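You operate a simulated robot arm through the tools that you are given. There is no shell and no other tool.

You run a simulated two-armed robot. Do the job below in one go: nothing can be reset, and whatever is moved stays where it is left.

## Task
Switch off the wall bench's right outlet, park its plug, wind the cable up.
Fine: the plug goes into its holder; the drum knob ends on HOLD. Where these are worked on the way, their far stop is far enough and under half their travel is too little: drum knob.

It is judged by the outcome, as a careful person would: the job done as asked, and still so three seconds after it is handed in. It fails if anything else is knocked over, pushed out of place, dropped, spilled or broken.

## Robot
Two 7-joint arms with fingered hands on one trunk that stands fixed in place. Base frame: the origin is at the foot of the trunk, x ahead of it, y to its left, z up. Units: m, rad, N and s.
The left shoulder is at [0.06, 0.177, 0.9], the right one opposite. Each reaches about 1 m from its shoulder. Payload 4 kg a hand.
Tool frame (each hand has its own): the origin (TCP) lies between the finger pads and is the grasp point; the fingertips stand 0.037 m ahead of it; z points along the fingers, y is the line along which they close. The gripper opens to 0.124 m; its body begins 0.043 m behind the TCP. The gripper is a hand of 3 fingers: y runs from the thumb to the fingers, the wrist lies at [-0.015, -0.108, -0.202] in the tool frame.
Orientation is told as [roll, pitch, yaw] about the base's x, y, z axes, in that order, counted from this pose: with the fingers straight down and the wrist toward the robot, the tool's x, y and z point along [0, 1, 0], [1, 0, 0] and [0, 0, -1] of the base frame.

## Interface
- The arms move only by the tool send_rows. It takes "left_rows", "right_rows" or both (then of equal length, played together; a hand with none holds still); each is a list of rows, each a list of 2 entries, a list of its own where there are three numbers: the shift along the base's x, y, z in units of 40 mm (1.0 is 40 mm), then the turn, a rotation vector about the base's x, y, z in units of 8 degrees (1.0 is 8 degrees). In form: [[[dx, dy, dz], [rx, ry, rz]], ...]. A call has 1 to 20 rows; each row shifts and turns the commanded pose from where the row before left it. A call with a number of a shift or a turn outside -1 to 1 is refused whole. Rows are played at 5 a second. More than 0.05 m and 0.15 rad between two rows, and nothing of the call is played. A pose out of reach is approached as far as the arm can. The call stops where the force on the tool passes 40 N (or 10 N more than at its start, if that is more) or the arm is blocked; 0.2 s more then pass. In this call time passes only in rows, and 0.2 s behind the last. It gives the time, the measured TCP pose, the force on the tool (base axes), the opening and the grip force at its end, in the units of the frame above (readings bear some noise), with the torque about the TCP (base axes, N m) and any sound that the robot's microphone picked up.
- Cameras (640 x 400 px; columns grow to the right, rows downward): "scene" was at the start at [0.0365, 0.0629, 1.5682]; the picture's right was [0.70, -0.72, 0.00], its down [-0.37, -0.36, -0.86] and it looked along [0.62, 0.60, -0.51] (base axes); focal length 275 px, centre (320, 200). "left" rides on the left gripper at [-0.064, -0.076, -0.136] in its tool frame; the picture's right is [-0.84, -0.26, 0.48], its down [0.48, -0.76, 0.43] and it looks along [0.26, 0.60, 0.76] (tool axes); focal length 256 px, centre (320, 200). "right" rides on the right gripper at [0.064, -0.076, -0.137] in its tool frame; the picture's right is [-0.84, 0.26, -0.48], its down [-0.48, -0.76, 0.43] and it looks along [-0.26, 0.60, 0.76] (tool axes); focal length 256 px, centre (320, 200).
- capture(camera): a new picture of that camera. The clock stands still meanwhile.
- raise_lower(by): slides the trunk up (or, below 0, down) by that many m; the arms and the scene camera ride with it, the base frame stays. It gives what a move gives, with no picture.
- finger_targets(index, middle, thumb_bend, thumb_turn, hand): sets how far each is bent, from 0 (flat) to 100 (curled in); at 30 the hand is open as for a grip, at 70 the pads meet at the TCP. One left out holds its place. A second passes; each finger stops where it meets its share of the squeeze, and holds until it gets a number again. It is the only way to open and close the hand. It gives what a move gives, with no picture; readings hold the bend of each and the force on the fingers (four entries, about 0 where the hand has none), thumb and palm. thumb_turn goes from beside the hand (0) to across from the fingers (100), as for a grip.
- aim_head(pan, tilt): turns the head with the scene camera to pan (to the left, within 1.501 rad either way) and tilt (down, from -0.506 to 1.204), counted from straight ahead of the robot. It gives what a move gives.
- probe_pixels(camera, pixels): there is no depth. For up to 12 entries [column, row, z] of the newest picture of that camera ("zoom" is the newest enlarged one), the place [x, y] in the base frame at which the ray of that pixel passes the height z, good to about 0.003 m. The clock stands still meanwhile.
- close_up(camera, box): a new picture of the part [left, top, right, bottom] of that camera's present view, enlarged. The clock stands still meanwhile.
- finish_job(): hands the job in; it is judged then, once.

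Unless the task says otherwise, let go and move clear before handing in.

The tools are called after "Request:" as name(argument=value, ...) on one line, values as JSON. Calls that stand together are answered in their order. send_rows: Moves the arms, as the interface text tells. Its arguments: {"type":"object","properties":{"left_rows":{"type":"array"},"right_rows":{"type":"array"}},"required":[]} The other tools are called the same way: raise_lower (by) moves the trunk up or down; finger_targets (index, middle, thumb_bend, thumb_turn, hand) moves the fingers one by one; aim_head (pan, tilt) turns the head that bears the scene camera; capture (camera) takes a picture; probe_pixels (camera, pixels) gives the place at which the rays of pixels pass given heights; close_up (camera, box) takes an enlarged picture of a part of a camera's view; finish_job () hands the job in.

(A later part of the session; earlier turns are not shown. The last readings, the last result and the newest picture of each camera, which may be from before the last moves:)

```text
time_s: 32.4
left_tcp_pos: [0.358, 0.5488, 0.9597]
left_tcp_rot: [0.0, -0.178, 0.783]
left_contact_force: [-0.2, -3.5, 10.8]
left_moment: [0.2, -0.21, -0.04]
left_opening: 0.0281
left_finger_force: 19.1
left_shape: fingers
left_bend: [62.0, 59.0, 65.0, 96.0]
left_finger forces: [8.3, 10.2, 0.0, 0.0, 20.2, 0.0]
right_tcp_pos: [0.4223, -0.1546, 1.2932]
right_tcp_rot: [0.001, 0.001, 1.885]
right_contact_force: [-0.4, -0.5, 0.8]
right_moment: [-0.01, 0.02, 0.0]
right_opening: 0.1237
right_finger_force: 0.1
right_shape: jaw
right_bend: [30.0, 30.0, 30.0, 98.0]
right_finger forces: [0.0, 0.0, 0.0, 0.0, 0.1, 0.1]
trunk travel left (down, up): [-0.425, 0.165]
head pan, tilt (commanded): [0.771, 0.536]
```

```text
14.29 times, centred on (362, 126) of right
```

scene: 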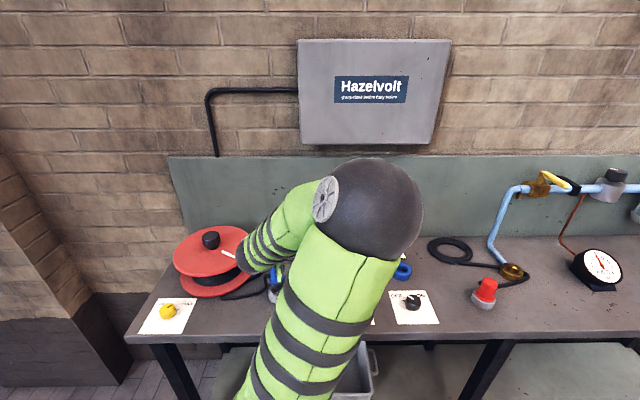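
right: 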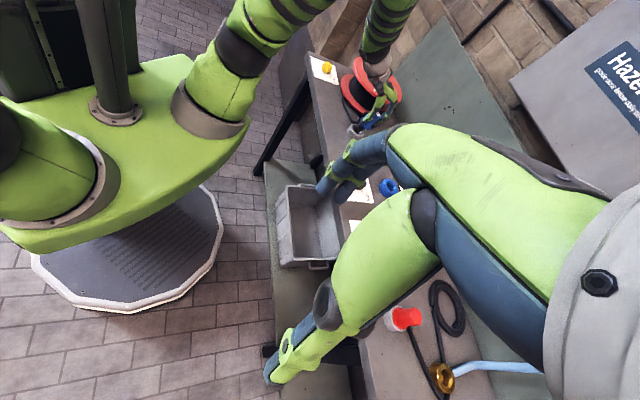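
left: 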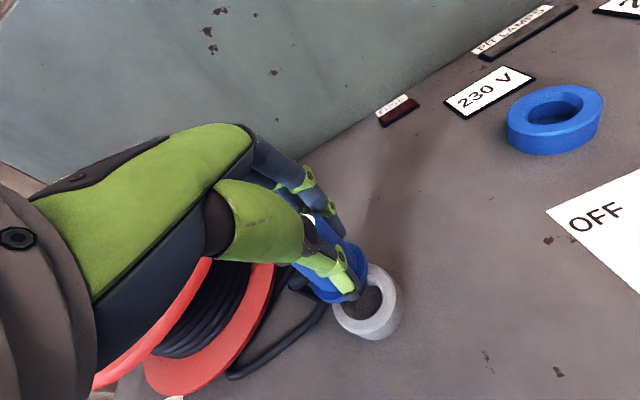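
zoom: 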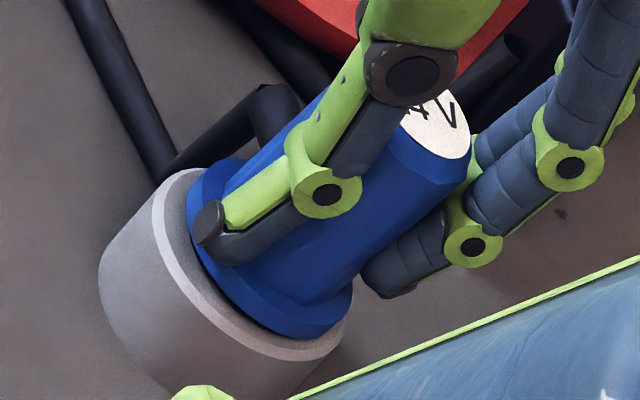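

Contact of about 11 N shows the collar is touching. I press 2 mm more and then open the hand.

Request:
send_rows(left_rows=[[[0, 0, -0.05], [0, 0, 0]]])

Request:
finger_targets(hand="left", index=42, middle=42, thumb_bend=42)

Request:
close_up(camera="scene", box=[260, 260, 298, 304])

Request:
close_up(camera="right", box=[346, 105, 386, 140])

```text
time_s: 32.8
left_tcp_pos: [0.3576, 0.5492, 0.9584]
left_tcp_rot: [0.0, -0.18, 0.783]
left_contact_force: [-0.7, -5.2, 19.0]
left_moment: [0.26, -0.35, -0.09]
left_opening: 0.0294
left_finger_force: 21.1
left_shape: fingers
left_bend: [62.0, 59.0, 64.0, 96.0]
left_finger forces: [8.7, 10.0, 0.1, 0.0, 22.2, 0.0]
right_tcp_pos: [0.4225, -0.1562, 1.293]
right_tcp_rot: [0.002, -0.002, 1.886]
right_contact_force: [-0.3, -0.1, -0.9]
right_moment: [0.02, 0.0, -0.02]
right_opening: 0.1237
right_finger_force: 0.0
right_shape: jaw
right_bend: [30.0, 30.0, 30.0, 98.0]
right_finger forces: [0.0, 0.0, 0.1, 0.0, 0.0, 0.0]
trunk travel left (down, up): [-0.425, 0.165]
head pan, tilt (commanded): [0.771, 0.536]
```

```text
time_s: 33.8
left_tcp_pos: [0.3557, 0.551, 0.9567]
left_tcp_rot: [-0.001, -0.174, 0.784]
left_contact_force: [-0.8, 1.3, -0.1]
left_moment: [-0.02, -0.03, -0.01]
left_opening: 0.0868
left_finger_force: 0.0
left_shape: fingers
left_bend: [42.0, 42.0, 42.0, 97.0]
left_finger forces: [0.0, 0.1, 0.1, 0.0, 0.1, 0.1]
right_tcp_pos: [0.4222, -0.1544, 1.2947]
right_tcp_rot: [-0.001, 0.0, 1.884]
right_contact_force: [0.6, 0.4, 0.5]
right_moment: [-0.02, -0.03, 0.03]
right_opening: 0.1238
right_finger_force: 0.1
right_shape: jaw
right_bend: [30.0, 30.0, 30.0, 98.0]
right_finger forces: [0.0, 0.1, 0.0, 0.0, 0.0, 0.0]
trunk travel left (down, up): [-0.425, 0.165]
head pan, tilt (commanded): [0.771, 0.536]
```

```text
9.09 times, centred on (279, 282) of scene
```

zoom: 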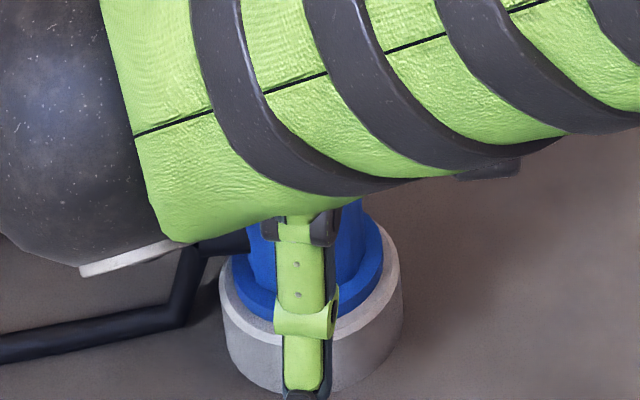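

```text
11.43 times, centred on (366, 122) of right
```

zoom: 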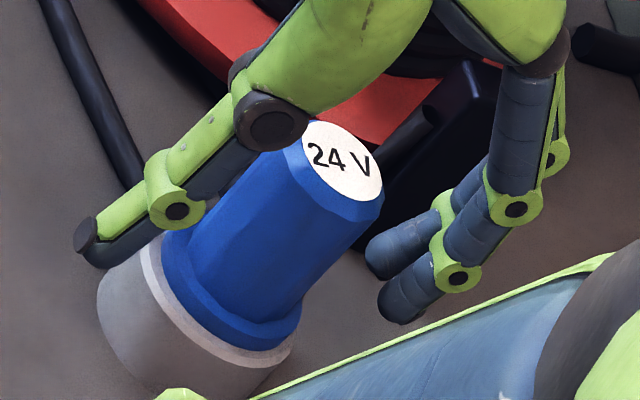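

The plug sits in the holder with its collar on the rim. I back the hand off upward, level it, and check.

Request:
send_rows(left_rows=[[[-0.08, -0.08, 0.6], [0, 0, 0]], [[-0.12, -0.12, 0.9], [0, 0, 0]], [[-0.12, -0.12, 0.9], [0, 0, 0]], [[-0.1, -0.1, 0.9], [-0.442, 0.442, 0]], [[0, 0, 0.9], [-0.442, 0.442, 0]], [[0, 0, 0.6], [0, 0, 0]]])

Request:
capture(camera="scene")

Request:
close_up(camera="right", box=[320, 60, 420, 145])

Request:
capture(camera="left")

```text
time_s: 35.2
left_tcp_pos: [0.3422, 0.5347, 1.1483]
left_tcp_rot: [0.0, 0.002, 0.786]
left_contact_force: [0.4, -0.6, 0.2]
left_moment: [0.03, 0.0, 0.01]
left_opening: 0.0867
left_finger_force: 0.1
left_shape: fingers
left_bend: [42.0, 42.0, 42.0, 98.0]
left_finger forces: [0.0, 0.0, 0.0, 0.0, 0.1, 0.1]
right_tcp_pos: [0.4227, -0.1545, 1.2934]
right_tcp_rot: [0.0, 0.002, 1.884]
right_contact_force: [0.0, -0.2, -0.2]
right_moment: [0.01, 0.01, -0.02]
right_opening: 0.1237
right_finger_force: 0.1
right_shape: jaw
right_bend: [30.0, 30.0, 30.0, 98.0]
right_finger forces: [0.0, 0.0, 0.0, 0.1, 0.0, 0.0]
trunk travel left (down, up): [-0.425, 0.165]
head pan, tilt (commanded): [0.771, 0.536]
```

```text
taken
```

scene: 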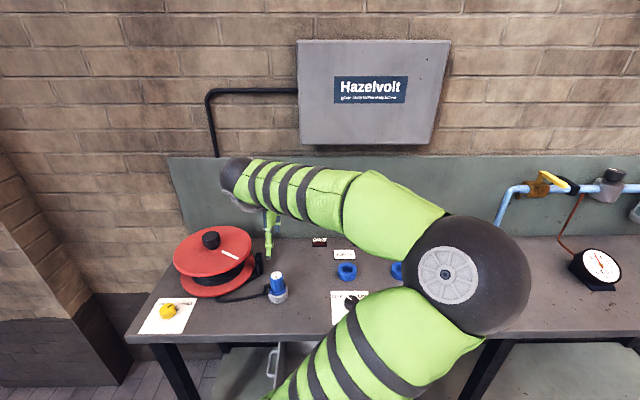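

```text
4.71 times, centred on (370, 102) of right
```

zoom: 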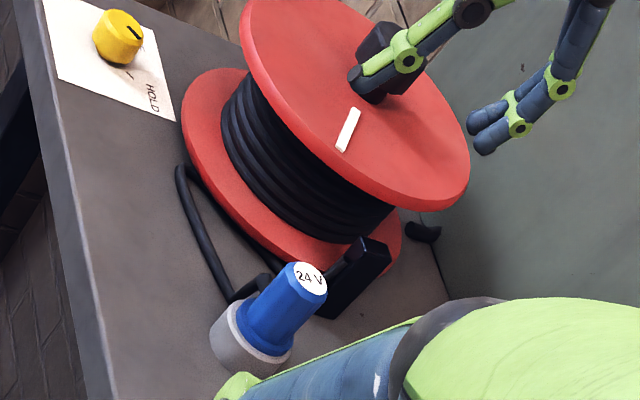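

```text
taken
```

left: 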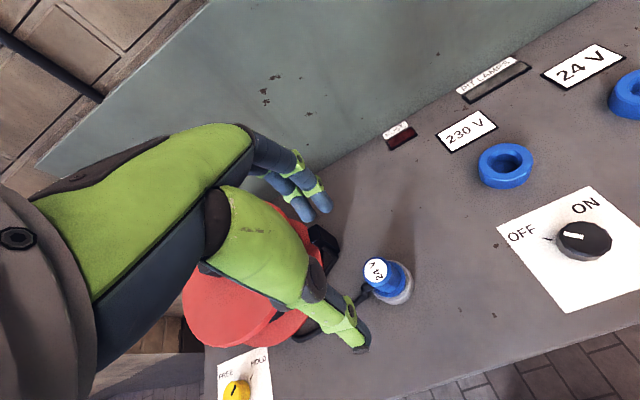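

The plug stands upright in its holder. I move on to hover above the yellow drum knob.

Request:
send_rows(left_rows=[[[-0.74, 0.575, 0], [0, 0, 0]], [[-0.74, 0.575, 0], [0, 0, 0]], [[-0.74, 0.575, 0], [0, 0, 0]], [[-0.74, 0.575, 0], [0, 0, 0]], [[-0.74, 0.575, 0], [0, 0, 0]], [[-0.74, 0.575, 0], [0, 0, 0]], [[-0.74, 0.575, 0], [0, 0, 0]], [[-0.74, 0.575, -0.5], [0, 0, 0]]])

Request:
capture(camera="left")

Request:
capture(camera="scene")

```text
time_s: 37.0
left_tcp_pos: [0.1038, 0.7173, 1.1281]
left_tcp_rot: [0.0, 0.0, 0.783]
left_contact_force: [0.0, 0.1, -0.1]
left_moment: [0.0, -0.03, 0.01]
left_opening: 0.0866
left_finger_force: 0.0
left_shape: fingers
left_bend: [42.0, 42.0, 42.0, 98.0]
left_finger forces: [0.1, 0.0, 0.0, 0.0, 0.1, 0.1]
right_tcp_pos: [0.4217, -0.1543, 1.293]
right_tcp_rot: [0.001, 0.0, 1.884]
right_contact_force: [0.3, 0.8, 0.0]
right_moment: [-0.01, -0.03, 0.0]
right_opening: 0.1235
right_finger_force: 0.0
right_shape: jaw
right_bend: [30.0, 30.0, 30.0, 98.0]
right_finger forces: [0.0, 0.0, 0.0, 0.0, 0.1, 0.1]
trunk travel left (down, up): [-0.425, 0.165]
head pan, tilt (commanded): [0.771, 0.536]
```

```text
taken
```

left: 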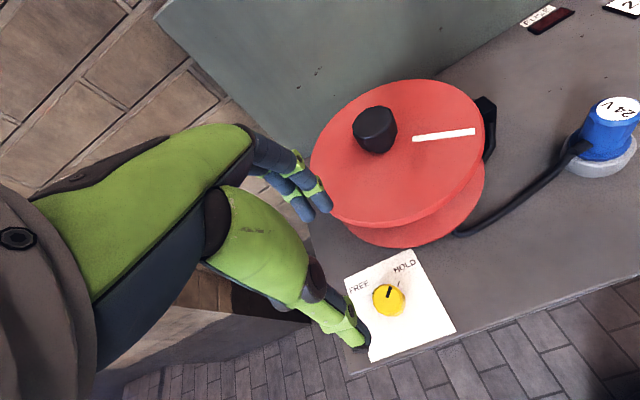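

```text
taken
```

scene: 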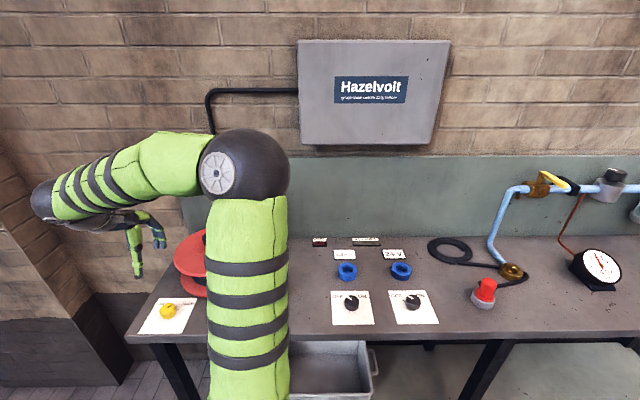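

A good view: the yellow knob at (389,300) and the drum with the black knob at (374,130). I zoom in on both and probe.

Request:
close_up(camera="left", box=[300, 70, 520, 260])

Request:
close_up(camera="left", box=[340, 250, 450, 340])

Request:
close_up(camera="right", box=[310, 50, 420, 145])

Request:
probe_pixels(camera="left", pixels=[[388, 300, 0.91], [388, 300, 0.92], [388, 300, 0.93], [374, 118, 1.0], [374, 118, 1.02], [374, 118, 1.04], [374, 118, 1.06]])

```text
2.11 times, centred on (410, 165) of left
```

zoom: 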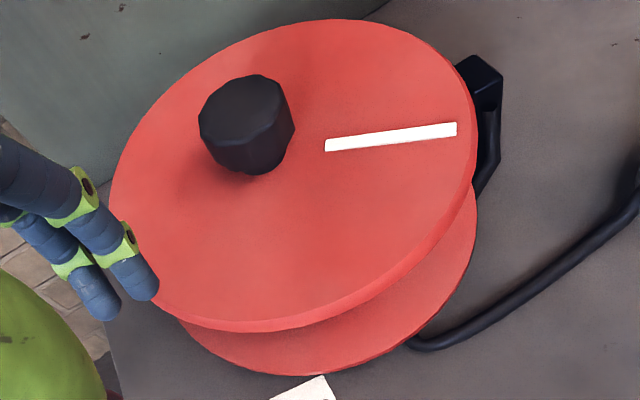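

```text
4.44 times, centred on (395, 295) of left
```

zoom: 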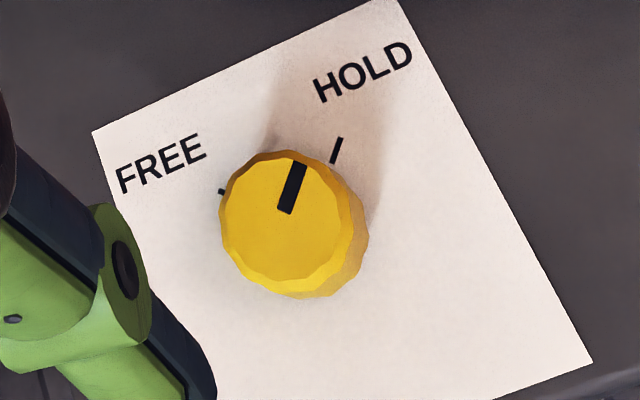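

```text
4.21 times, centred on (365, 98) of right
```

zoom: 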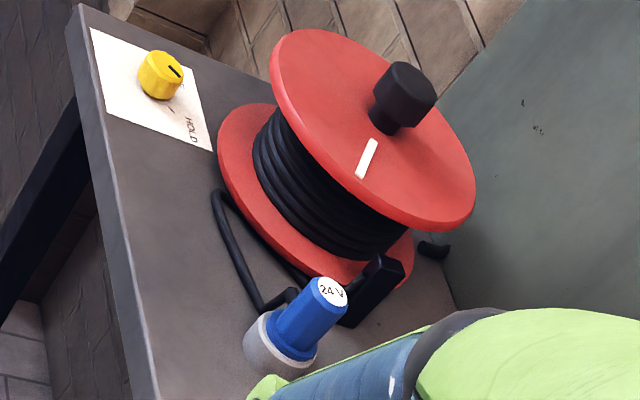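

```text
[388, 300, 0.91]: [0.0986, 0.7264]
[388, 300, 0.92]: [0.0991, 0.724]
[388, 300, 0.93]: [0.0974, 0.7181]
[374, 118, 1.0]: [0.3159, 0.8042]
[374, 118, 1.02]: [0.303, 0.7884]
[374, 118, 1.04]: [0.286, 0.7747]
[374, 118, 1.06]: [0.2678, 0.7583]
```

The drum knob is centred on the drum at about (0.293,0.782,1.028). I zoom in around the guide to see how the cable runs onto the drum.

Request:
close_up(camera="right", box=[345, 85, 405, 130])

Request:
close_up(camera="left", box=[430, 80, 540, 260])

```text
8.89 times, centred on (375, 108) of right
```

zoom: 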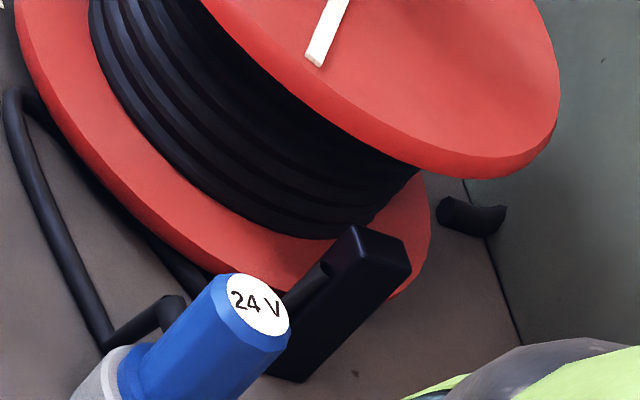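

```text
2.22 times, centred on (485, 170) of left
```

zoom: 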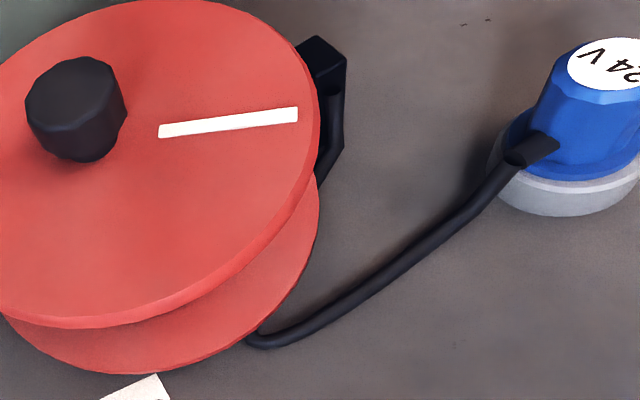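

I lower to z≈1.03 over the yellow knob and test the yaw range 45°→140° there before gripping.

Request:
send_rows(left_rows=[[[-0.05, 0.08, -0.9], [0, 0, 0]], [[0, 0, -0.9], [0, 0, 0]], [[0, 0, -0.6], [0, 0, 0]]])

Request:
send_rows(left_rows=[[[0, 0, 0], [0, 0, 1]], [[0, 0, 0], [0, 0, 1]], [[0, 0, 0], [0, 0, 1]], [[0, 0, 0], [0, 0, 1]], [[0, 0, 0], [0, 0, 1]], [[0, 0, 0], [0, 0, 1]], [[0, 0, 0], [0, 0, 1]], [[0, 0, 0], [0, 0, 1]], [[0, 0, 0], [0, 0, 1]], [[0, 0, 0], [0, 0, 1]], [[0, 0, 0], [0, 0, 1]], [[0, 0, 0], [0, 0, 1]]])

Request:
capture(camera="left")

Request:
capture(camera="scene")

```text
time_s: 37.8
left_tcp_pos: [0.1033, 0.7221, 1.0347]
left_tcp_rot: [0.0, -0.002, 0.782]
left_contact_force: [0.1, 0.7, 0.2]
left_moment: [0.0, 0.01, 0.02]
left_opening: 0.087
left_finger_force: 0.2
left_shape: fingers
left_bend: [42.0, 42.0, 42.0, 98.0]
left_finger forces: [0.0, 0.1, 0.0, 0.0, 0.0, 0.0]
right_tcp_pos: [0.4213, -0.1531, 1.293]
right_tcp_rot: [-0.001, 0.0, 1.885]
right_contact_force: [-0.4, -0.1, 0.5]
right_moment: [0.0, -0.01, -0.05]
right_opening: 0.1237
right_finger_force: 0.1
right_shape: jaw
right_bend: [30.0, 30.0, 30.0, 98.0]
right_finger forces: [0.0, 0.0, 0.1, 0.0, 0.1, 0.0]
trunk travel left (down, up): [-0.425, 0.165]
head pan, tilt (commanded): [0.771, 0.536]
```

```text
time_s: 40.4
left_tcp_pos: [0.1021, 0.721, 1.0317]
left_tcp_rot: [0.001, 0.0, 2.462]
left_contact_force: [0.2, -0.2, 0.4]
left_moment: [-0.02, 0.0, -0.01]
left_opening: 0.0868
left_finger_force: 0.1
left_shape: fingers
left_bend: [42.0, 42.0, 42.0, 98.0]
left_finger forces: [0.0, 0.0, 0.1, 0.0, 0.0, 0.1]
right_tcp_pos: [0.4225, -0.1542, 1.2943]
right_tcp_rot: [0.002, 0.001, 1.884]
right_contact_force: [-0.5, 0.3, -0.7]
right_moment: [0.01, -0.03, 0.0]
right_opening: 0.1239
right_finger_force: 0.2
right_shape: jaw
right_bend: [30.0, 30.0, 30.0, 98.0]
right_finger forces: [0.0, 0.0, 0.1, 0.1, 0.1, 0.0]
trunk travel left (down, up): [-0.425, 0.165]
head pan, tilt (commanded): [0.771, 0.536]
```

```text
taken
```

left: 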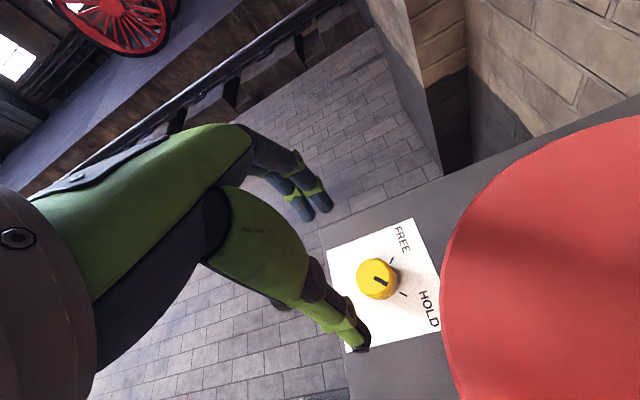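

```text
taken
```

scene: 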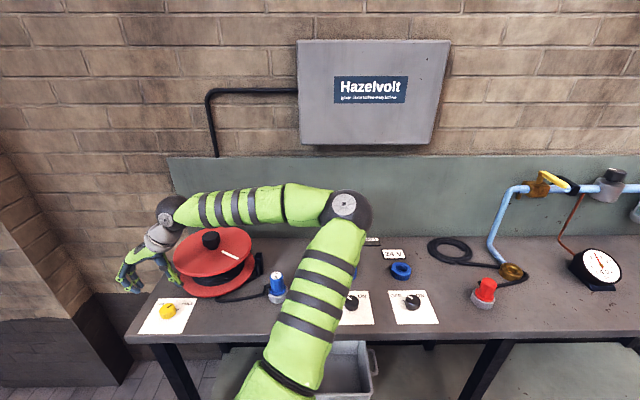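

The range reaches 141° without trouble. I zoom in to locate the knob centre accurately from this viewpoint.

Request:
close_up(camera="left", box=[330, 230, 430, 330])

Request:
close_up(camera="scene", box=[140, 290, 200, 330])

```text
4.00 times, centred on (380, 280) of left
```

zoom: 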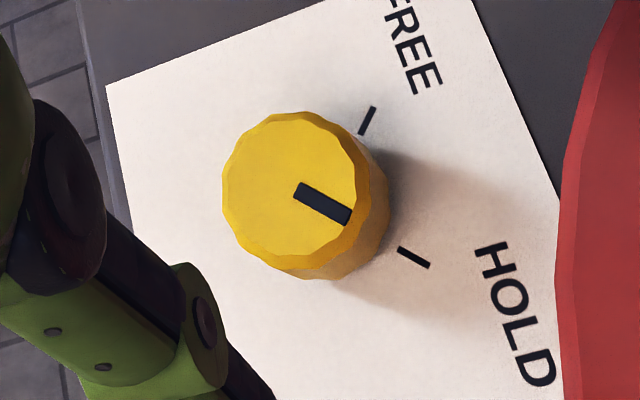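

```text
10.00 times, centred on (170, 310) of scene
```

zoom: 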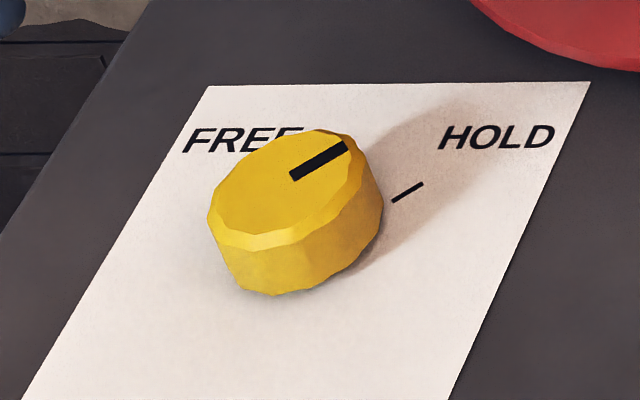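

Request:
probe_pixels(camera="left", pixels=[[372.75, 277.5, 0.91], [372.75, 277.5, 0.92], [372.75, 277.5, 0.93]])

Request:
probe_pixels(camera="scene", pixels=[[166.5, 309, 0.91], [166.5, 309, 0.92], [166.5, 309, 0.93]])

```text
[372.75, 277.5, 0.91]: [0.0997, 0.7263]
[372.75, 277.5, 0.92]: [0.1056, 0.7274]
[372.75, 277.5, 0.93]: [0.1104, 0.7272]
```

```text
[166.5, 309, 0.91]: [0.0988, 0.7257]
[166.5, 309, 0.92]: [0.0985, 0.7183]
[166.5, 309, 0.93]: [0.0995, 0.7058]
```

All views agree: the yellow knob top is at (0.099,0.726,0.91). I rotate back to yaw 30°, correct the position, and descend to grip height.

Request:
send_rows(left_rows=[[[-0.08, 0.12, 0], [0, 0, -0.99]], [[0, 0, 0], [0, 0, -0.99]], [[0, 0, 0], [0, 0, -0.99]], [[0, 0, 0], [0, 0, -0.99]], [[0, 0, 0], [0, 0, -0.99]], [[0, 0, 0], [0, 0, -0.99]], [[0, 0, 0], [0, 0, -0.99]], [[0, 0, 0], [0, 0, -0.99]], [[0, 0, 0], [0, 0, -0.99]], [[0, 0, 0], [0, 0, -0.99]], [[0, 0, 0], [0, 0, -0.99]], [[0, 0, 0], [0, 0, -0.99]], [[0, 0, 0], [0, 0, -0.99]], [[0, 0, 0], [0, 0, -0.99]]])

Request:
send_rows(left_rows=[[[0, 0, -0.8], [0, 0, 0]], [[0, 0, -0.7], [0, 0, 0]]])

Request:
capture(camera="left")

Request:
capture(camera="scene")

```text
time_s: 43.4
left_tcp_pos: [0.098, 0.7256, 1.0339]
left_tcp_rot: [0.0, 0.001, 0.52]
left_contact_force: [-0.8, -0.3, -0.5]
left_moment: [0.03, 0.01, -0.01]
left_opening: 0.0866
left_finger_force: 0.1
left_shape: fingers
left_bend: [42.0, 42.0, 42.0, 98.0]
left_finger forces: [0.1, 0.0, 0.0, 0.1, 0.0, 0.0]
right_tcp_pos: [0.4218, -0.1543, 1.2937]
right_tcp_rot: [0.0, 0.001, 1.885]
right_contact_force: [-0.5, 0.0, -1.8]
right_moment: [0.04, 0.01, -0.02]
right_opening: 0.1238
right_finger_force: 0.1
right_shape: jaw
right_bend: [30.0, 30.0, 30.0, 98.0]
right_finger forces: [0.0, 0.0, 0.0, 0.0, 0.0, 0.0]
trunk travel left (down, up): [-0.425, 0.165]
head pan, tilt (commanded): [0.771, 0.536]
```

```text
time_s: 44.0
left_tcp_pos: [0.0992, 0.7265, 0.9737]
left_tcp_rot: [0.001, -0.003, 0.523]
left_contact_force: [-0.6, -1.3, 0.2]
left_moment: [0.01, 0.03, -0.02]
left_opening: 0.0869
left_finger_force: 0.0
left_shape: fingers
left_bend: [42.0, 42.0, 42.0, 98.0]
left_finger forces: [0.0, 0.0, 0.0, 0.1, 0.0, 0.0]
right_tcp_pos: [0.4215, -0.1543, 1.2934]
right_tcp_rot: [0.001, 0.0, 1.883]
right_contact_force: [0.0, -0.8, 1.2]
right_moment: [-0.02, -0.02, -0.01]
right_opening: 0.1237
right_finger_force: 0.1
right_shape: jaw
right_bend: [30.0, 30.0, 30.0, 98.0]
right_finger forces: [0.0, 0.0, 0.0, 0.1, 0.1, 0.0]
trunk travel left (down, up): [-0.425, 0.165]
head pan, tilt (commanded): [0.771, 0.536]
```

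```text
taken
```

left: 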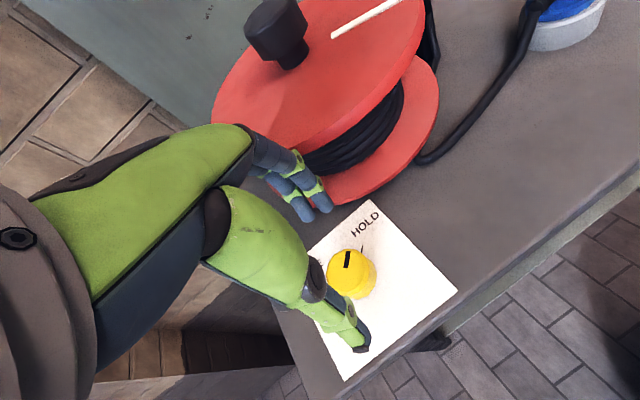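

```text
taken
```

scene: 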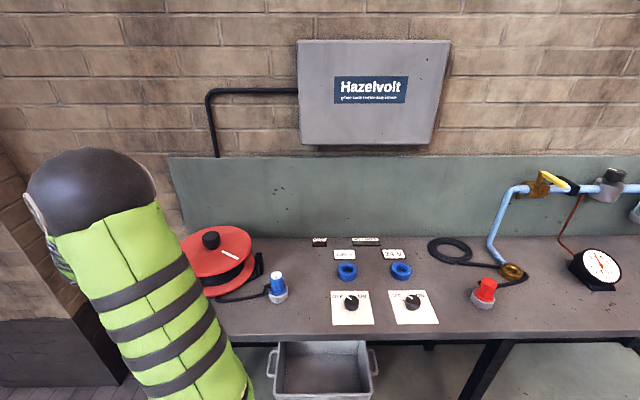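

The fingers at this yaw point toward the drum flange, so I rotate to about 65° (fingers away from the drum) before descending.

Request:
send_rows(left_rows=[[[0, 0, 0.5], [0, 0, 0.88]], [[0, 0, 0], [0, 0, 0.88]], [[0, 0, 0], [0, 0, 0.88]], [[0, 0, -0.25], [0, 0, 0.88]], [[0, 0, -0.25], [0, 0, 0.88]]])

Request:
capture(camera="left")

Request:
close_up(camera="right", box=[290, 40, 410, 130])

```text
time_s: 45.2
left_tcp_pos: [0.0988, 0.7256, 0.9728]
left_tcp_rot: [0.001, 0.0, 1.142]
left_contact_force: [-0.1, 0.1, 0.4]
left_moment: [0.0, -0.01, 0.0]
left_opening: 0.0871
left_finger_force: 0.1
left_shape: fingers
left_bend: [42.0, 42.0, 42.0, 98.0]
left_finger forces: [0.0, 0.1, 0.0, 0.0, 0.0, 0.0]
right_tcp_pos: [0.4233, -0.1548, 1.2935]
right_tcp_rot: [-0.001, -0.001, 1.884]
right_contact_force: [0.9, 0.4, 0.5]
right_moment: [-0.03, 0.0, 0.04]
right_opening: 0.1236
right_finger_force: 0.0
right_shape: jaw
right_bend: [30.0, 30.0, 30.0, 98.0]
right_finger forces: [0.0, 0.1, 0.0, 0.0, 0.0, 0.0]
trunk travel left (down, up): [-0.425, 0.165]
head pan, tilt (commanded): [0.771, 0.536]
```

```text
taken
```

left: 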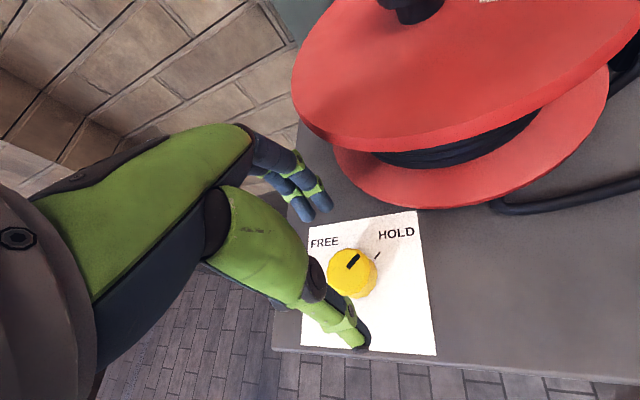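

```text
4.44 times, centred on (350, 85) of right
```

zoom: 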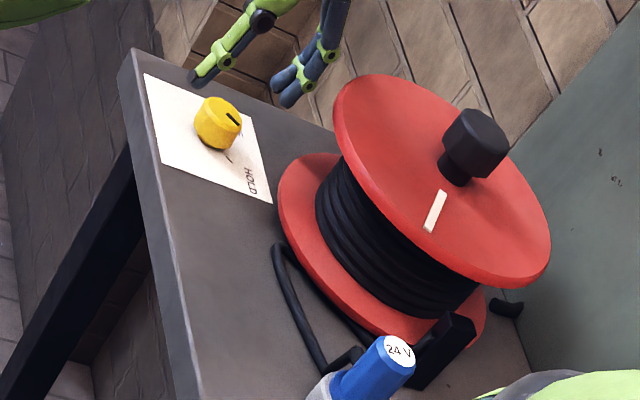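

The fingers are clear of the drum. I descend to grip height and close on the knob.

Request:
send_rows(left_rows=[[[0, 0, -0.4], [0, 0, 0]], [[0, 0, -0.35], [0, 0, 0]], [[0, 0, -0.28], [0, 0, 0]]])

Request:
finger_targets(hand="left", index=65, middle=65, thumb_bend=65)

Request:
capture(camera="left")

Request:
close_up(camera="right", box=[290, 40, 410, 130])

```text
time_s: 46.0
left_tcp_pos: [0.0981, 0.7244, 0.9323]
left_tcp_rot: [-0.001, 0.0, 1.137]
left_contact_force: [0.3, -0.4, 0.3]
left_moment: [-0.03, 0.0, 0.02]
left_opening: 0.0871
left_finger_force: 0.1
left_shape: fingers
left_bend: [42.0, 42.0, 42.0, 98.0]
left_finger forces: [0.0, 0.0, 0.0, 0.1, 0.0, 0.0]
right_tcp_pos: [0.4237, -0.1539, 1.2936]
right_tcp_rot: [0.001, -0.002, 1.886]
right_contact_force: [-0.6, 1.0, -0.6]
right_moment: [0.0, -0.01, -0.02]
right_opening: 0.1237
right_finger_force: 0.1
right_shape: jaw
right_bend: [30.0, 30.0, 30.0, 98.0]
right_finger forces: [0.0, 0.0, 0.0, 0.0, 0.0, 0.0]
trunk travel left (down, up): [-0.425, 0.165]
head pan, tilt (commanded): [0.771, 0.536]
```

```text
time_s: 47.0
left_tcp_pos: [0.1001, 0.725, 0.9323]
left_tcp_rot: [0.0, 0.001, 1.141]
left_contact_force: [3.4, 8.3, 4.1]
left_moment: [0.44, -0.19, -0.07]
left_opening: 0.0354
left_finger_force: 13.0
left_shape: fingers
left_bend: [60.0, 59.0, 62.0, 97.0]
left_finger forces: [7.0, 10.3, 0.0, 0.0, 8.5, 0.0]
right_tcp_pos: [0.4231, -0.1538, 1.2935]
right_tcp_rot: [0.0, 0.0, 1.885]
right_contact_force: [0.6, 0.4, 0.2]
right_moment: [0.01, 0.04, -0.01]
right_opening: 0.1237
right_finger_force: 0.0
right_shape: jaw
right_bend: [30.0, 30.0, 30.0, 98.0]
right_finger forces: [0.0, 0.0, 0.1, 0.0, 0.0, 0.0]
trunk travel left (down, up): [-0.425, 0.165]
head pan, tilt (commanded): [0.771, 0.536]
```

```text
taken
```

left: 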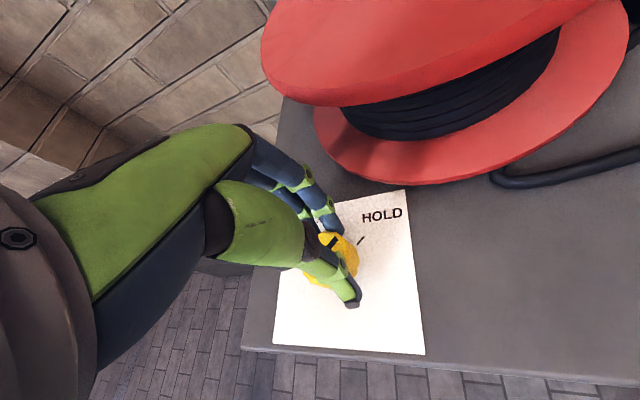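

```text
4.44 times, centred on (350, 85) of right
```

zoom: 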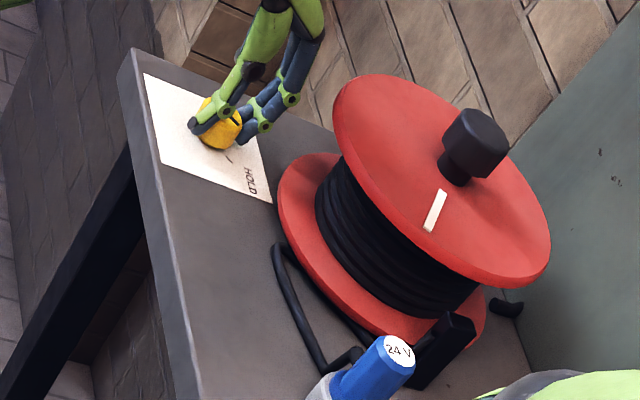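

Gripped. I turn the knob toward FREE (counter-clockwise) by 64°.

Request:
send_rows(left_rows=[[[0, 0, 0], [0, 0, 0.8]], [[0, 0, 0], [0, 0, 0.8]], [[0, 0, 0], [0, 0, 0.8]], [[0, 0, 0], [0, 0, 0.8]], [[0, 0, 0], [0, 0, 0.8]], [[0, 0, 0], [0, 0, 0.8]], [[0, 0, 0], [0, 0, 0.8]], [[0, 0, 0], [0, 0, 0.8]]])

Request:
capture(camera="left")

Request:
close_up(camera="right", box=[290, 40, 410, 130])

Request:
capture(camera="scene")

```text
time_s: 48.8
left_tcp_pos: [0.1005, 0.7249, 0.9316]
left_tcp_rot: [0.003, -0.004, 2.032]
left_contact_force: [9.2, 8.2, 13.5]
left_moment: [0.44, -0.24, -0.01]
left_opening: 0.0356
left_finger_force: 15.3
left_shape: fingers
left_bend: [59.0, 60.0, 62.0, 95.0]
left_finger forces: [8.1, 7.0, 0.0, 0.0, 15.4, 0.1]
right_tcp_pos: [0.424, -0.1562, 1.2934]
right_tcp_rot: [0.002, 0.002, 1.886]
right_contact_force: [0.4, 0.4, -0.2]
right_moment: [-0.01, 0.04, -0.05]
right_opening: 0.1239
right_finger_force: 0.1
right_shape: jaw
right_bend: [30.0, 30.0, 30.0, 98.0]
right_finger forces: [0.0, 0.1, 0.0, 0.1, 0.0, 0.0]
trunk travel left (down, up): [-0.425, 0.165]
head pan, tilt (commanded): [0.771, 0.536]
```

```text
taken
```

left: 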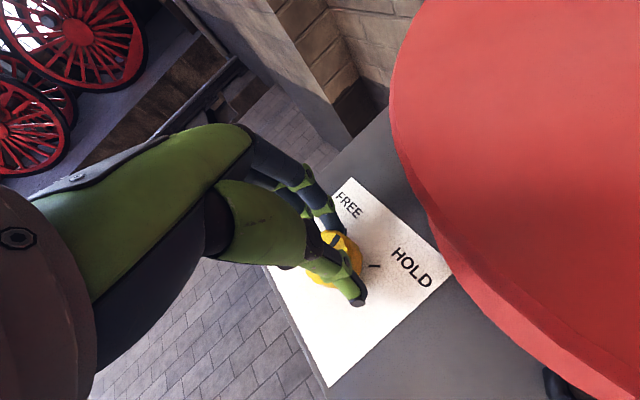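

```text
4.44 times, centred on (350, 85) of right
```

zoom: 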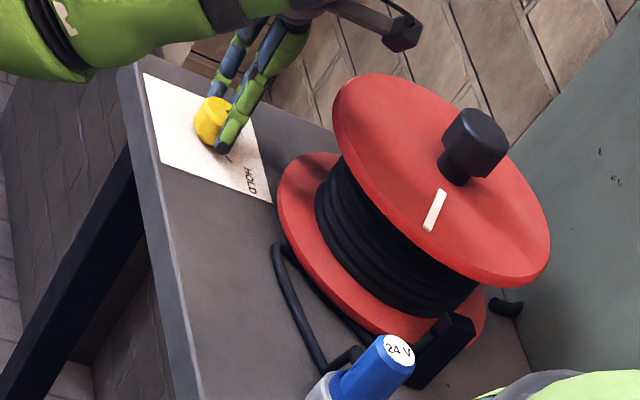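

```text
taken
```

scene: 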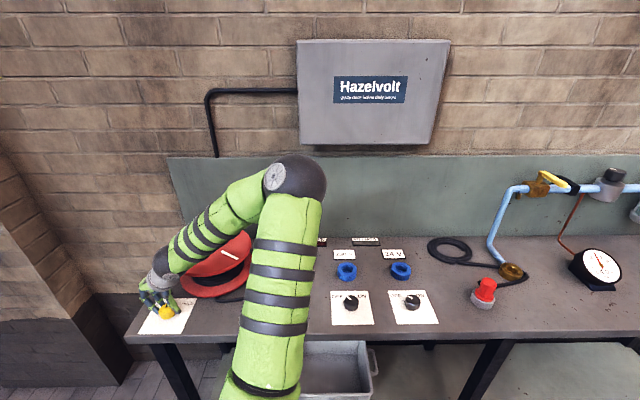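

The knob turns with the hand (about 51° so far). I continue another 20°.

Request:
send_rows(left_rows=[[[0, 0, 0], [0, 0, 0.8]], [[0, 0, 0], [0, 0, 0.8]], [[0, 0, 0], [0, 0, 0.8]]])

Request:
close_up(camera="scene", box=[130, 280, 210, 335])

Request:
close_up(camera="left", box=[280, 160, 440, 330])

```text
time_s: 49.6
left_tcp_pos: [0.0987, 0.7261, 0.9314]
left_tcp_rot: [0.0, -0.002, 2.372]
left_contact_force: [9.2, 10.5, 10.1]
left_moment: [0.38, -0.21, 0.0]
left_opening: 0.0358
left_finger_force: 15.0
left_shape: fingers
left_bend: [60.0, 60.0, 62.0, 94.0]
left_finger forces: [7.3, 6.1, 0.1, 0.0, 16.6, 0.1]
right_tcp_pos: [0.4227, -0.1547, 1.2945]
right_tcp_rot: [0.0, 0.0, 1.886]
right_contact_force: [0.0, -0.7, 0.2]
right_moment: [-0.02, -0.02, 0.01]
right_opening: 0.1235
right_finger_force: 0.0
right_shape: jaw
right_bend: [30.0, 30.0, 30.0, 98.0]
right_finger forces: [0.0, 0.1, 0.0, 0.0, 0.0, 0.1]
trunk travel left (down, up): [-0.425, 0.165]
head pan, tilt (commanded): [0.771, 0.536]
```

```text
7.27 times, centred on (170, 308) of scene
```

zoom: 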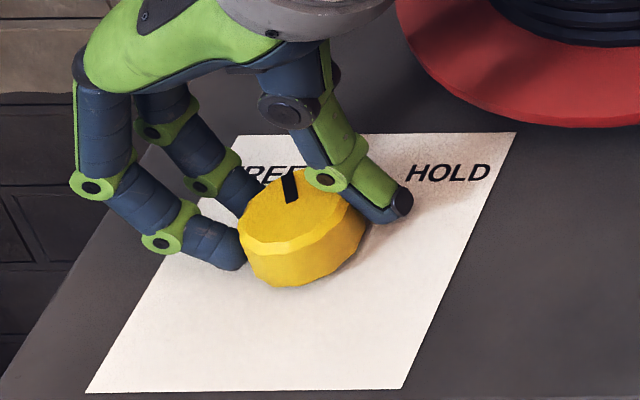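

```text
2.35 times, centred on (360, 245) of left
```

zoom: 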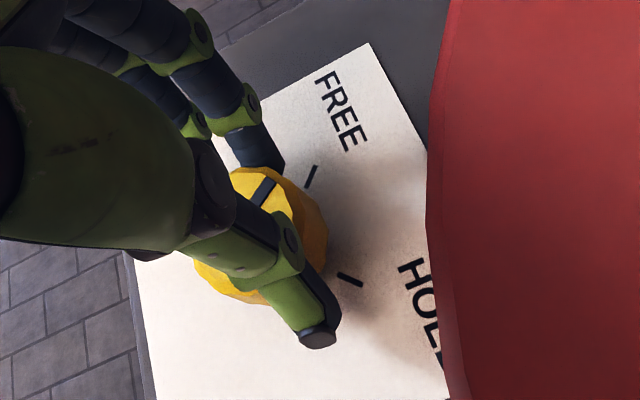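

The pointer is now about 74° round, nearly at FREE. I turn about 13° more to the stop.

Request:
send_rows(left_rows=[[[0, 0, 0], [0, 0, 0.8]], [[0, 0, 0], [0, 0, 0.8]]])

Request:
close_up(camera="scene", box=[130, 280, 210, 335])

Request:
close_up(camera="left", box=[280, 160, 440, 330])

```text
time_s: 50.2
left_tcp_pos: [0.0989, 0.7258, 0.9308]
left_tcp_rot: [0.0, -0.001, 2.592]
left_contact_force: [7.7, 12.0, 8.3]
left_moment: [0.42, -0.19, -0.09]
left_opening: 0.0361
left_finger_force: 14.4
left_shape: fingers
left_bend: [60.0, 60.0, 62.0, 94.0]
left_finger forces: [7.4, 5.6, 0.0, 0.1, 16.2, 0.0]
right_tcp_pos: [0.4229, -0.1539, 1.2943]
right_tcp_rot: [-0.001, 0.0, 1.885]
right_contact_force: [0.6, 0.8, 1.0]
right_moment: [0.03, 0.01, -0.01]
right_opening: 0.1235
right_finger_force: 0.1
right_shape: jaw
right_bend: [30.0, 30.0, 30.0, 98.0]
right_finger forces: [0.0, 0.1, 0.0, 0.0, 0.0, 0.0]
trunk travel left (down, up): [-0.425, 0.165]
head pan, tilt (commanded): [0.771, 0.536]
```

```text
7.27 times, centred on (170, 308) of scene
```

zoom: 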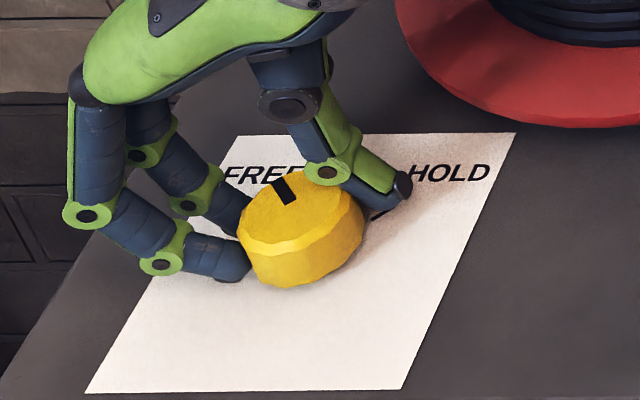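

```text
2.35 times, centred on (360, 245) of left
```

zoom: 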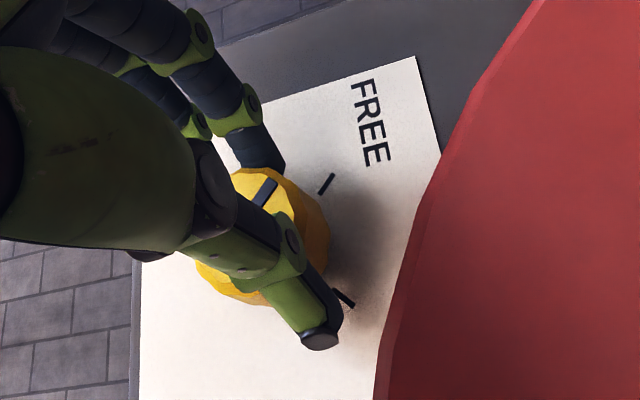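

The pointer is at about −42°, close to FREE. One more small turn to seat it at the stop, then release and lift.

Request:
send_rows(left_rows=[[[0, 0, 0], [0, 0, 0.7]]])

Request:
finger_targets(hand="left", index=42, middle=42, thumb_bend=42)

Request:
close_up(camera="scene", box=[130, 280, 210, 335])

Request:
close_up(camera="right", box=[290, 40, 410, 130])

```text
time_s: 50.6
left_tcp_pos: [0.1, 0.7265, 0.9322]
left_tcp_rot: [-0.001, -0.001, 2.69]
left_contact_force: [10.2, 14.6, 7.4]
left_moment: [0.52, -0.22, -0.28]
left_opening: 0.0367
left_finger_force: 16.0
left_shape: fingers
left_bend: [60.0, 60.0, 61.0, 95.0]
left_finger forces: [8.4, 6.4, 0.0, 0.1, 15.9, 0.0]
right_tcp_pos: [0.4228, -0.154, 1.2937]
right_tcp_rot: [0.0, 0.001, 1.885]
right_contact_force: [-0.6, 0.0, -0.1]
right_moment: [-0.03, -0.01, -0.03]
right_opening: 0.1239
right_finger_force: 0.0
right_shape: jaw
right_bend: [30.0, 30.0, 30.0, 98.0]
right_finger forces: [0.0, 0.1, 0.1, 0.0, 0.0, 0.0]
trunk travel left (down, up): [-0.425, 0.165]
head pan, tilt (commanded): [0.771, 0.536]
```

```text
time_s: 51.6
left_tcp_pos: [0.0991, 0.7259, 0.9322]
left_tcp_rot: [0.0, 0.0, 2.689]
left_contact_force: [-0.1, 0.2, 0.5]
left_moment: [0.02, -0.04, 0.01]
left_opening: 0.0866
left_finger_force: 0.1
left_shape: fingers
left_bend: [42.0, 42.0, 42.0, 97.0]
left_finger forces: [0.0, 0.0, 0.0, 0.0, 0.1, 0.0]
right_tcp_pos: [0.4214, -0.1543, 1.2934]
right_tcp_rot: [0.001, 0.001, 1.885]
right_contact_force: [0.6, -0.9, 0.5]
right_moment: [-0.04, -0.02, 0.01]
right_opening: 0.1237
right_finger_force: 0.0
right_shape: jaw
right_bend: [30.0, 30.0, 30.0, 98.0]
right_finger forces: [0.0, 0.0, 0.0, 0.0, 0.1, 0.0]
trunk travel left (down, up): [-0.425, 0.165]
head pan, tilt (commanded): [0.771, 0.536]
```

```text
7.27 times, centred on (170, 308) of scene
```

zoom: 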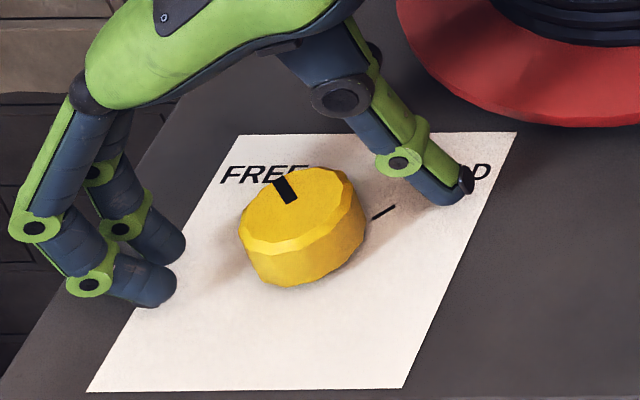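

```text
4.44 times, centred on (350, 85) of right
```

zoom: 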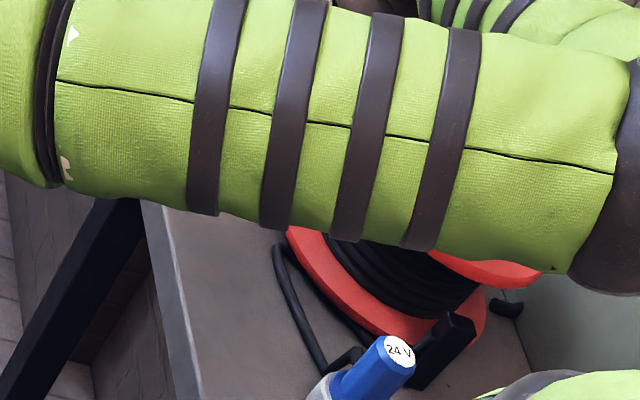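

The yellow knob sits on FREE at its stop. I lift straight up and move over the drum's central knob.

Request:
send_rows(left_rows=[[[0, 0, 0.6], [0, 0, 0]], [[0, 0, 1], [0, 0, 0]], [[0, 0, 1], [0, 0, 0]], [[0, 0, 1], [0, 0, 0]], [[0, 0, 1], [0, 0, -0.5]], [[0, 0, 1], [0, 0, -0.5]], [[0, 0, 1], [0, 0, -0.6]]])

Request:
send_rows(left_rows=[[[0.48, 0.14, 0], [0, 0, -0.9]], [[0.48, 0.14, 0], [0, 0, -0.9]], [[0.48, 0.14, 0], [0, 0, -0.9]], [[0.48, 0.14, 0], [0, 0, -0.9]], [[0.48, 0.14, 0], [0, 0, -0.9]], [[0.48, 0.14, 0], [0, 0, -0.9]], [[0.48, 0.14, 0], [0, 0, -0.9]], [[0.48, 0.14, 0], [0, 0, -0.9]], [[0.48, 0.14, 0], [0, 0, -0.9]], [[0.48, 0.14, 0], [0, 0, -0.9]]])

Request:
capture(camera="left")

Request:
capture(camera="scene")

```text
time_s: 53.2
left_tcp_pos: [0.101, 0.7241, 1.1933]
left_tcp_rot: [0.0, -0.002, 2.463]
left_contact_force: [-0.4, 0.2, 0.3]
left_moment: [0.03, 0.01, -0.02]
left_opening: 0.087
left_finger_force: 0.0
left_shape: fingers
left_bend: [42.0, 42.0, 42.0, 98.0]
left_finger forces: [0.0, 0.0, 0.1, 0.0, 0.1, 0.0]
right_tcp_pos: [0.4217, -0.1535, 1.2948]
right_tcp_rot: [0.0, 0.0, 1.885]
right_contact_force: [0.1, -0.6, -0.5]
right_moment: [-0.01, -0.04, 0.0]
right_opening: 0.1237
right_finger_force: 0.0
right_shape: jaw
right_bend: [30.0, 30.0, 30.0, 98.0]
right_finger forces: [0.0, 0.1, 0.1, 0.1, 0.0, 0.0]
trunk travel left (down, up): [-0.425, 0.165]
head pan, tilt (commanded): [0.771, 0.536]
```

```text
time_s: 55.4
left_tcp_pos: [0.2905, 0.7844, 1.1942]
left_tcp_rot: [-0.001, -0.001, 1.206]
left_contact_force: [0.7, -0.6, 0.7]
left_moment: [-0.02, 0.0, 0.01]
left_opening: 0.087
left_finger_force: 0.1
left_shape: fingers
left_bend: [42.0, 42.0, 42.0, 98.0]
left_finger forces: [0.0, 0.1, 0.0, 0.1, 0.0, 0.0]
right_tcp_pos: [0.4217, -0.1536, 1.2933]
right_tcp_rot: [0.001, 0.0, 1.884]
right_contact_force: [1.3, -0.9, 1.1]
right_moment: [-0.02, 0.01, 0.01]
right_opening: 0.1239
right_finger_force: 0.0
right_shape: jaw
right_bend: [30.0, 30.0, 30.0, 98.0]
right_finger forces: [0.0, 0.0, 0.1, 0.0, 0.1, 0.0]
trunk travel left (down, up): [-0.425, 0.165]
head pan, tilt (commanded): [0.771, 0.536]
```

```text
taken
```

left: 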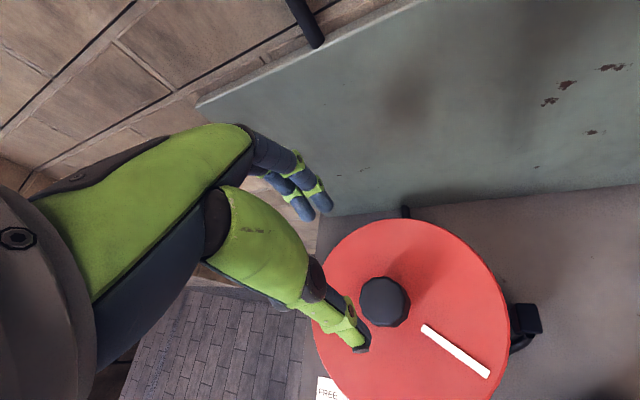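

```text
taken
```

scene: 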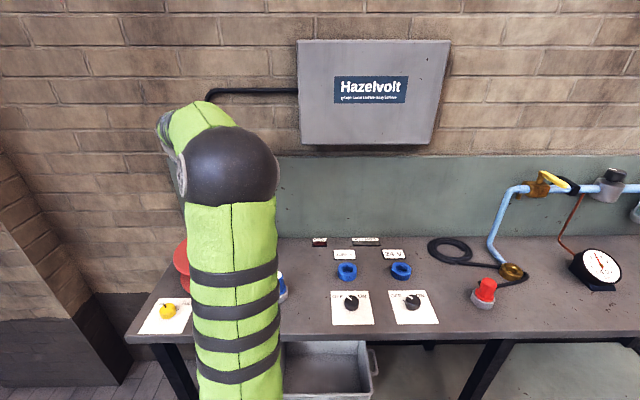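

I zoom on the drum top and triangulate the knob centre with the unobstructed earlier scene pixel (210.7,235).

Request:
close_up(camera="left", box=[300, 200, 560, 400])

Request:
close_up(camera="left", box=[345, 260, 425, 340])

Request:
probe_pixels(camera="scene", pixels=[[210.7, 235, 1.02], [210.7, 235, 1.03], [210.7, 235, 1.04], [210.7, 235, 1.05], [210.7, 235, 1.06]])

Request:
close_up(camera="right", box=[320, 40, 420, 130])

```text
2.00 times, centred on (430, 300) of left
```

zoom: 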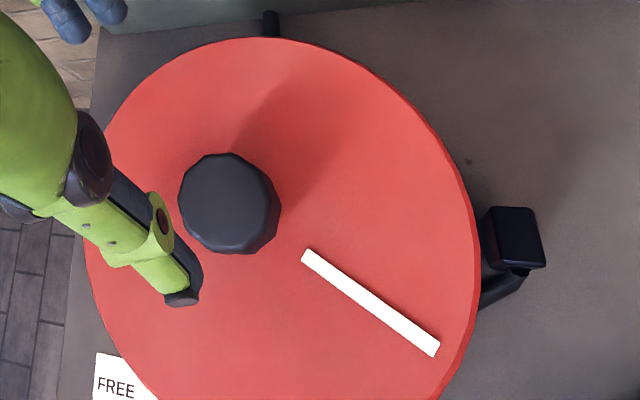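

```text
5.00 times, centred on (385, 300) of left
```

zoom: 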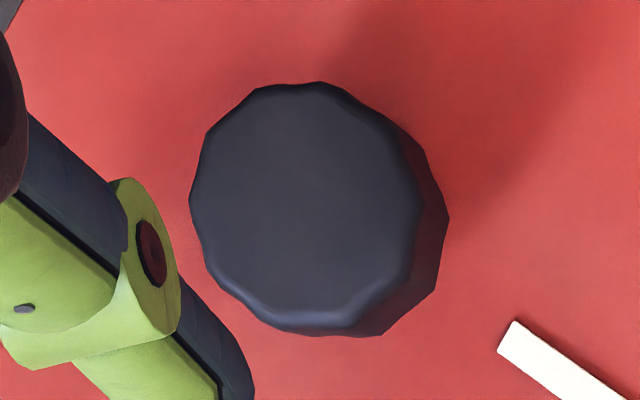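

```text
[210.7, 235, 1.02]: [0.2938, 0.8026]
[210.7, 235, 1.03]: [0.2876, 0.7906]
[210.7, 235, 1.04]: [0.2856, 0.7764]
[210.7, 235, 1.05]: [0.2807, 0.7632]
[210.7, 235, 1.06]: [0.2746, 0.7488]
```

```text
4.44 times, centred on (370, 85) of right
```

zoom: 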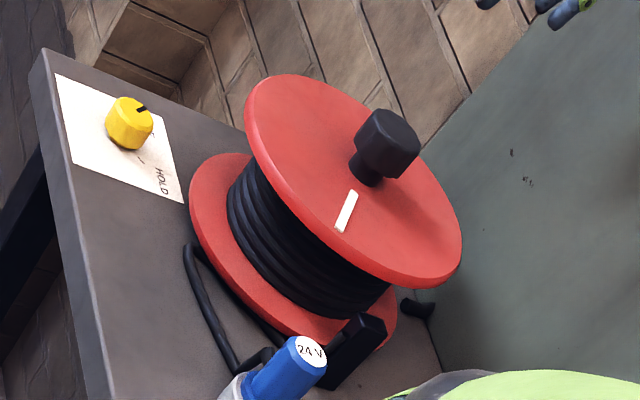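

Request:
probe_pixels(camera="left", pixels=[[381.6, 301.2, 1.02], [381.6, 301.2, 1.03], [381.6, 301.2, 1.04], [381.6, 301.2, 1.05], [381.6, 301.2, 1.06]])

Request:
probe_pixels(camera="right", pixels=[[388, 70.4, 1.02], [388, 70.4, 1.03], [388, 70.4, 1.04], [388, 70.4, 1.05], [388, 70.4, 1.06]])

```text
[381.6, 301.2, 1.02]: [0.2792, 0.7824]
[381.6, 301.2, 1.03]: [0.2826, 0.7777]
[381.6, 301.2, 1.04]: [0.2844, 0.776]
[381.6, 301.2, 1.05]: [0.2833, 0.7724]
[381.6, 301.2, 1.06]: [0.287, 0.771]
```

```text
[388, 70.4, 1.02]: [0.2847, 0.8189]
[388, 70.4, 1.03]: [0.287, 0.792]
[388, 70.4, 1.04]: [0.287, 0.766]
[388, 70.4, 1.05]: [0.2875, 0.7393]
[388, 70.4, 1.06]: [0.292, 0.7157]
```

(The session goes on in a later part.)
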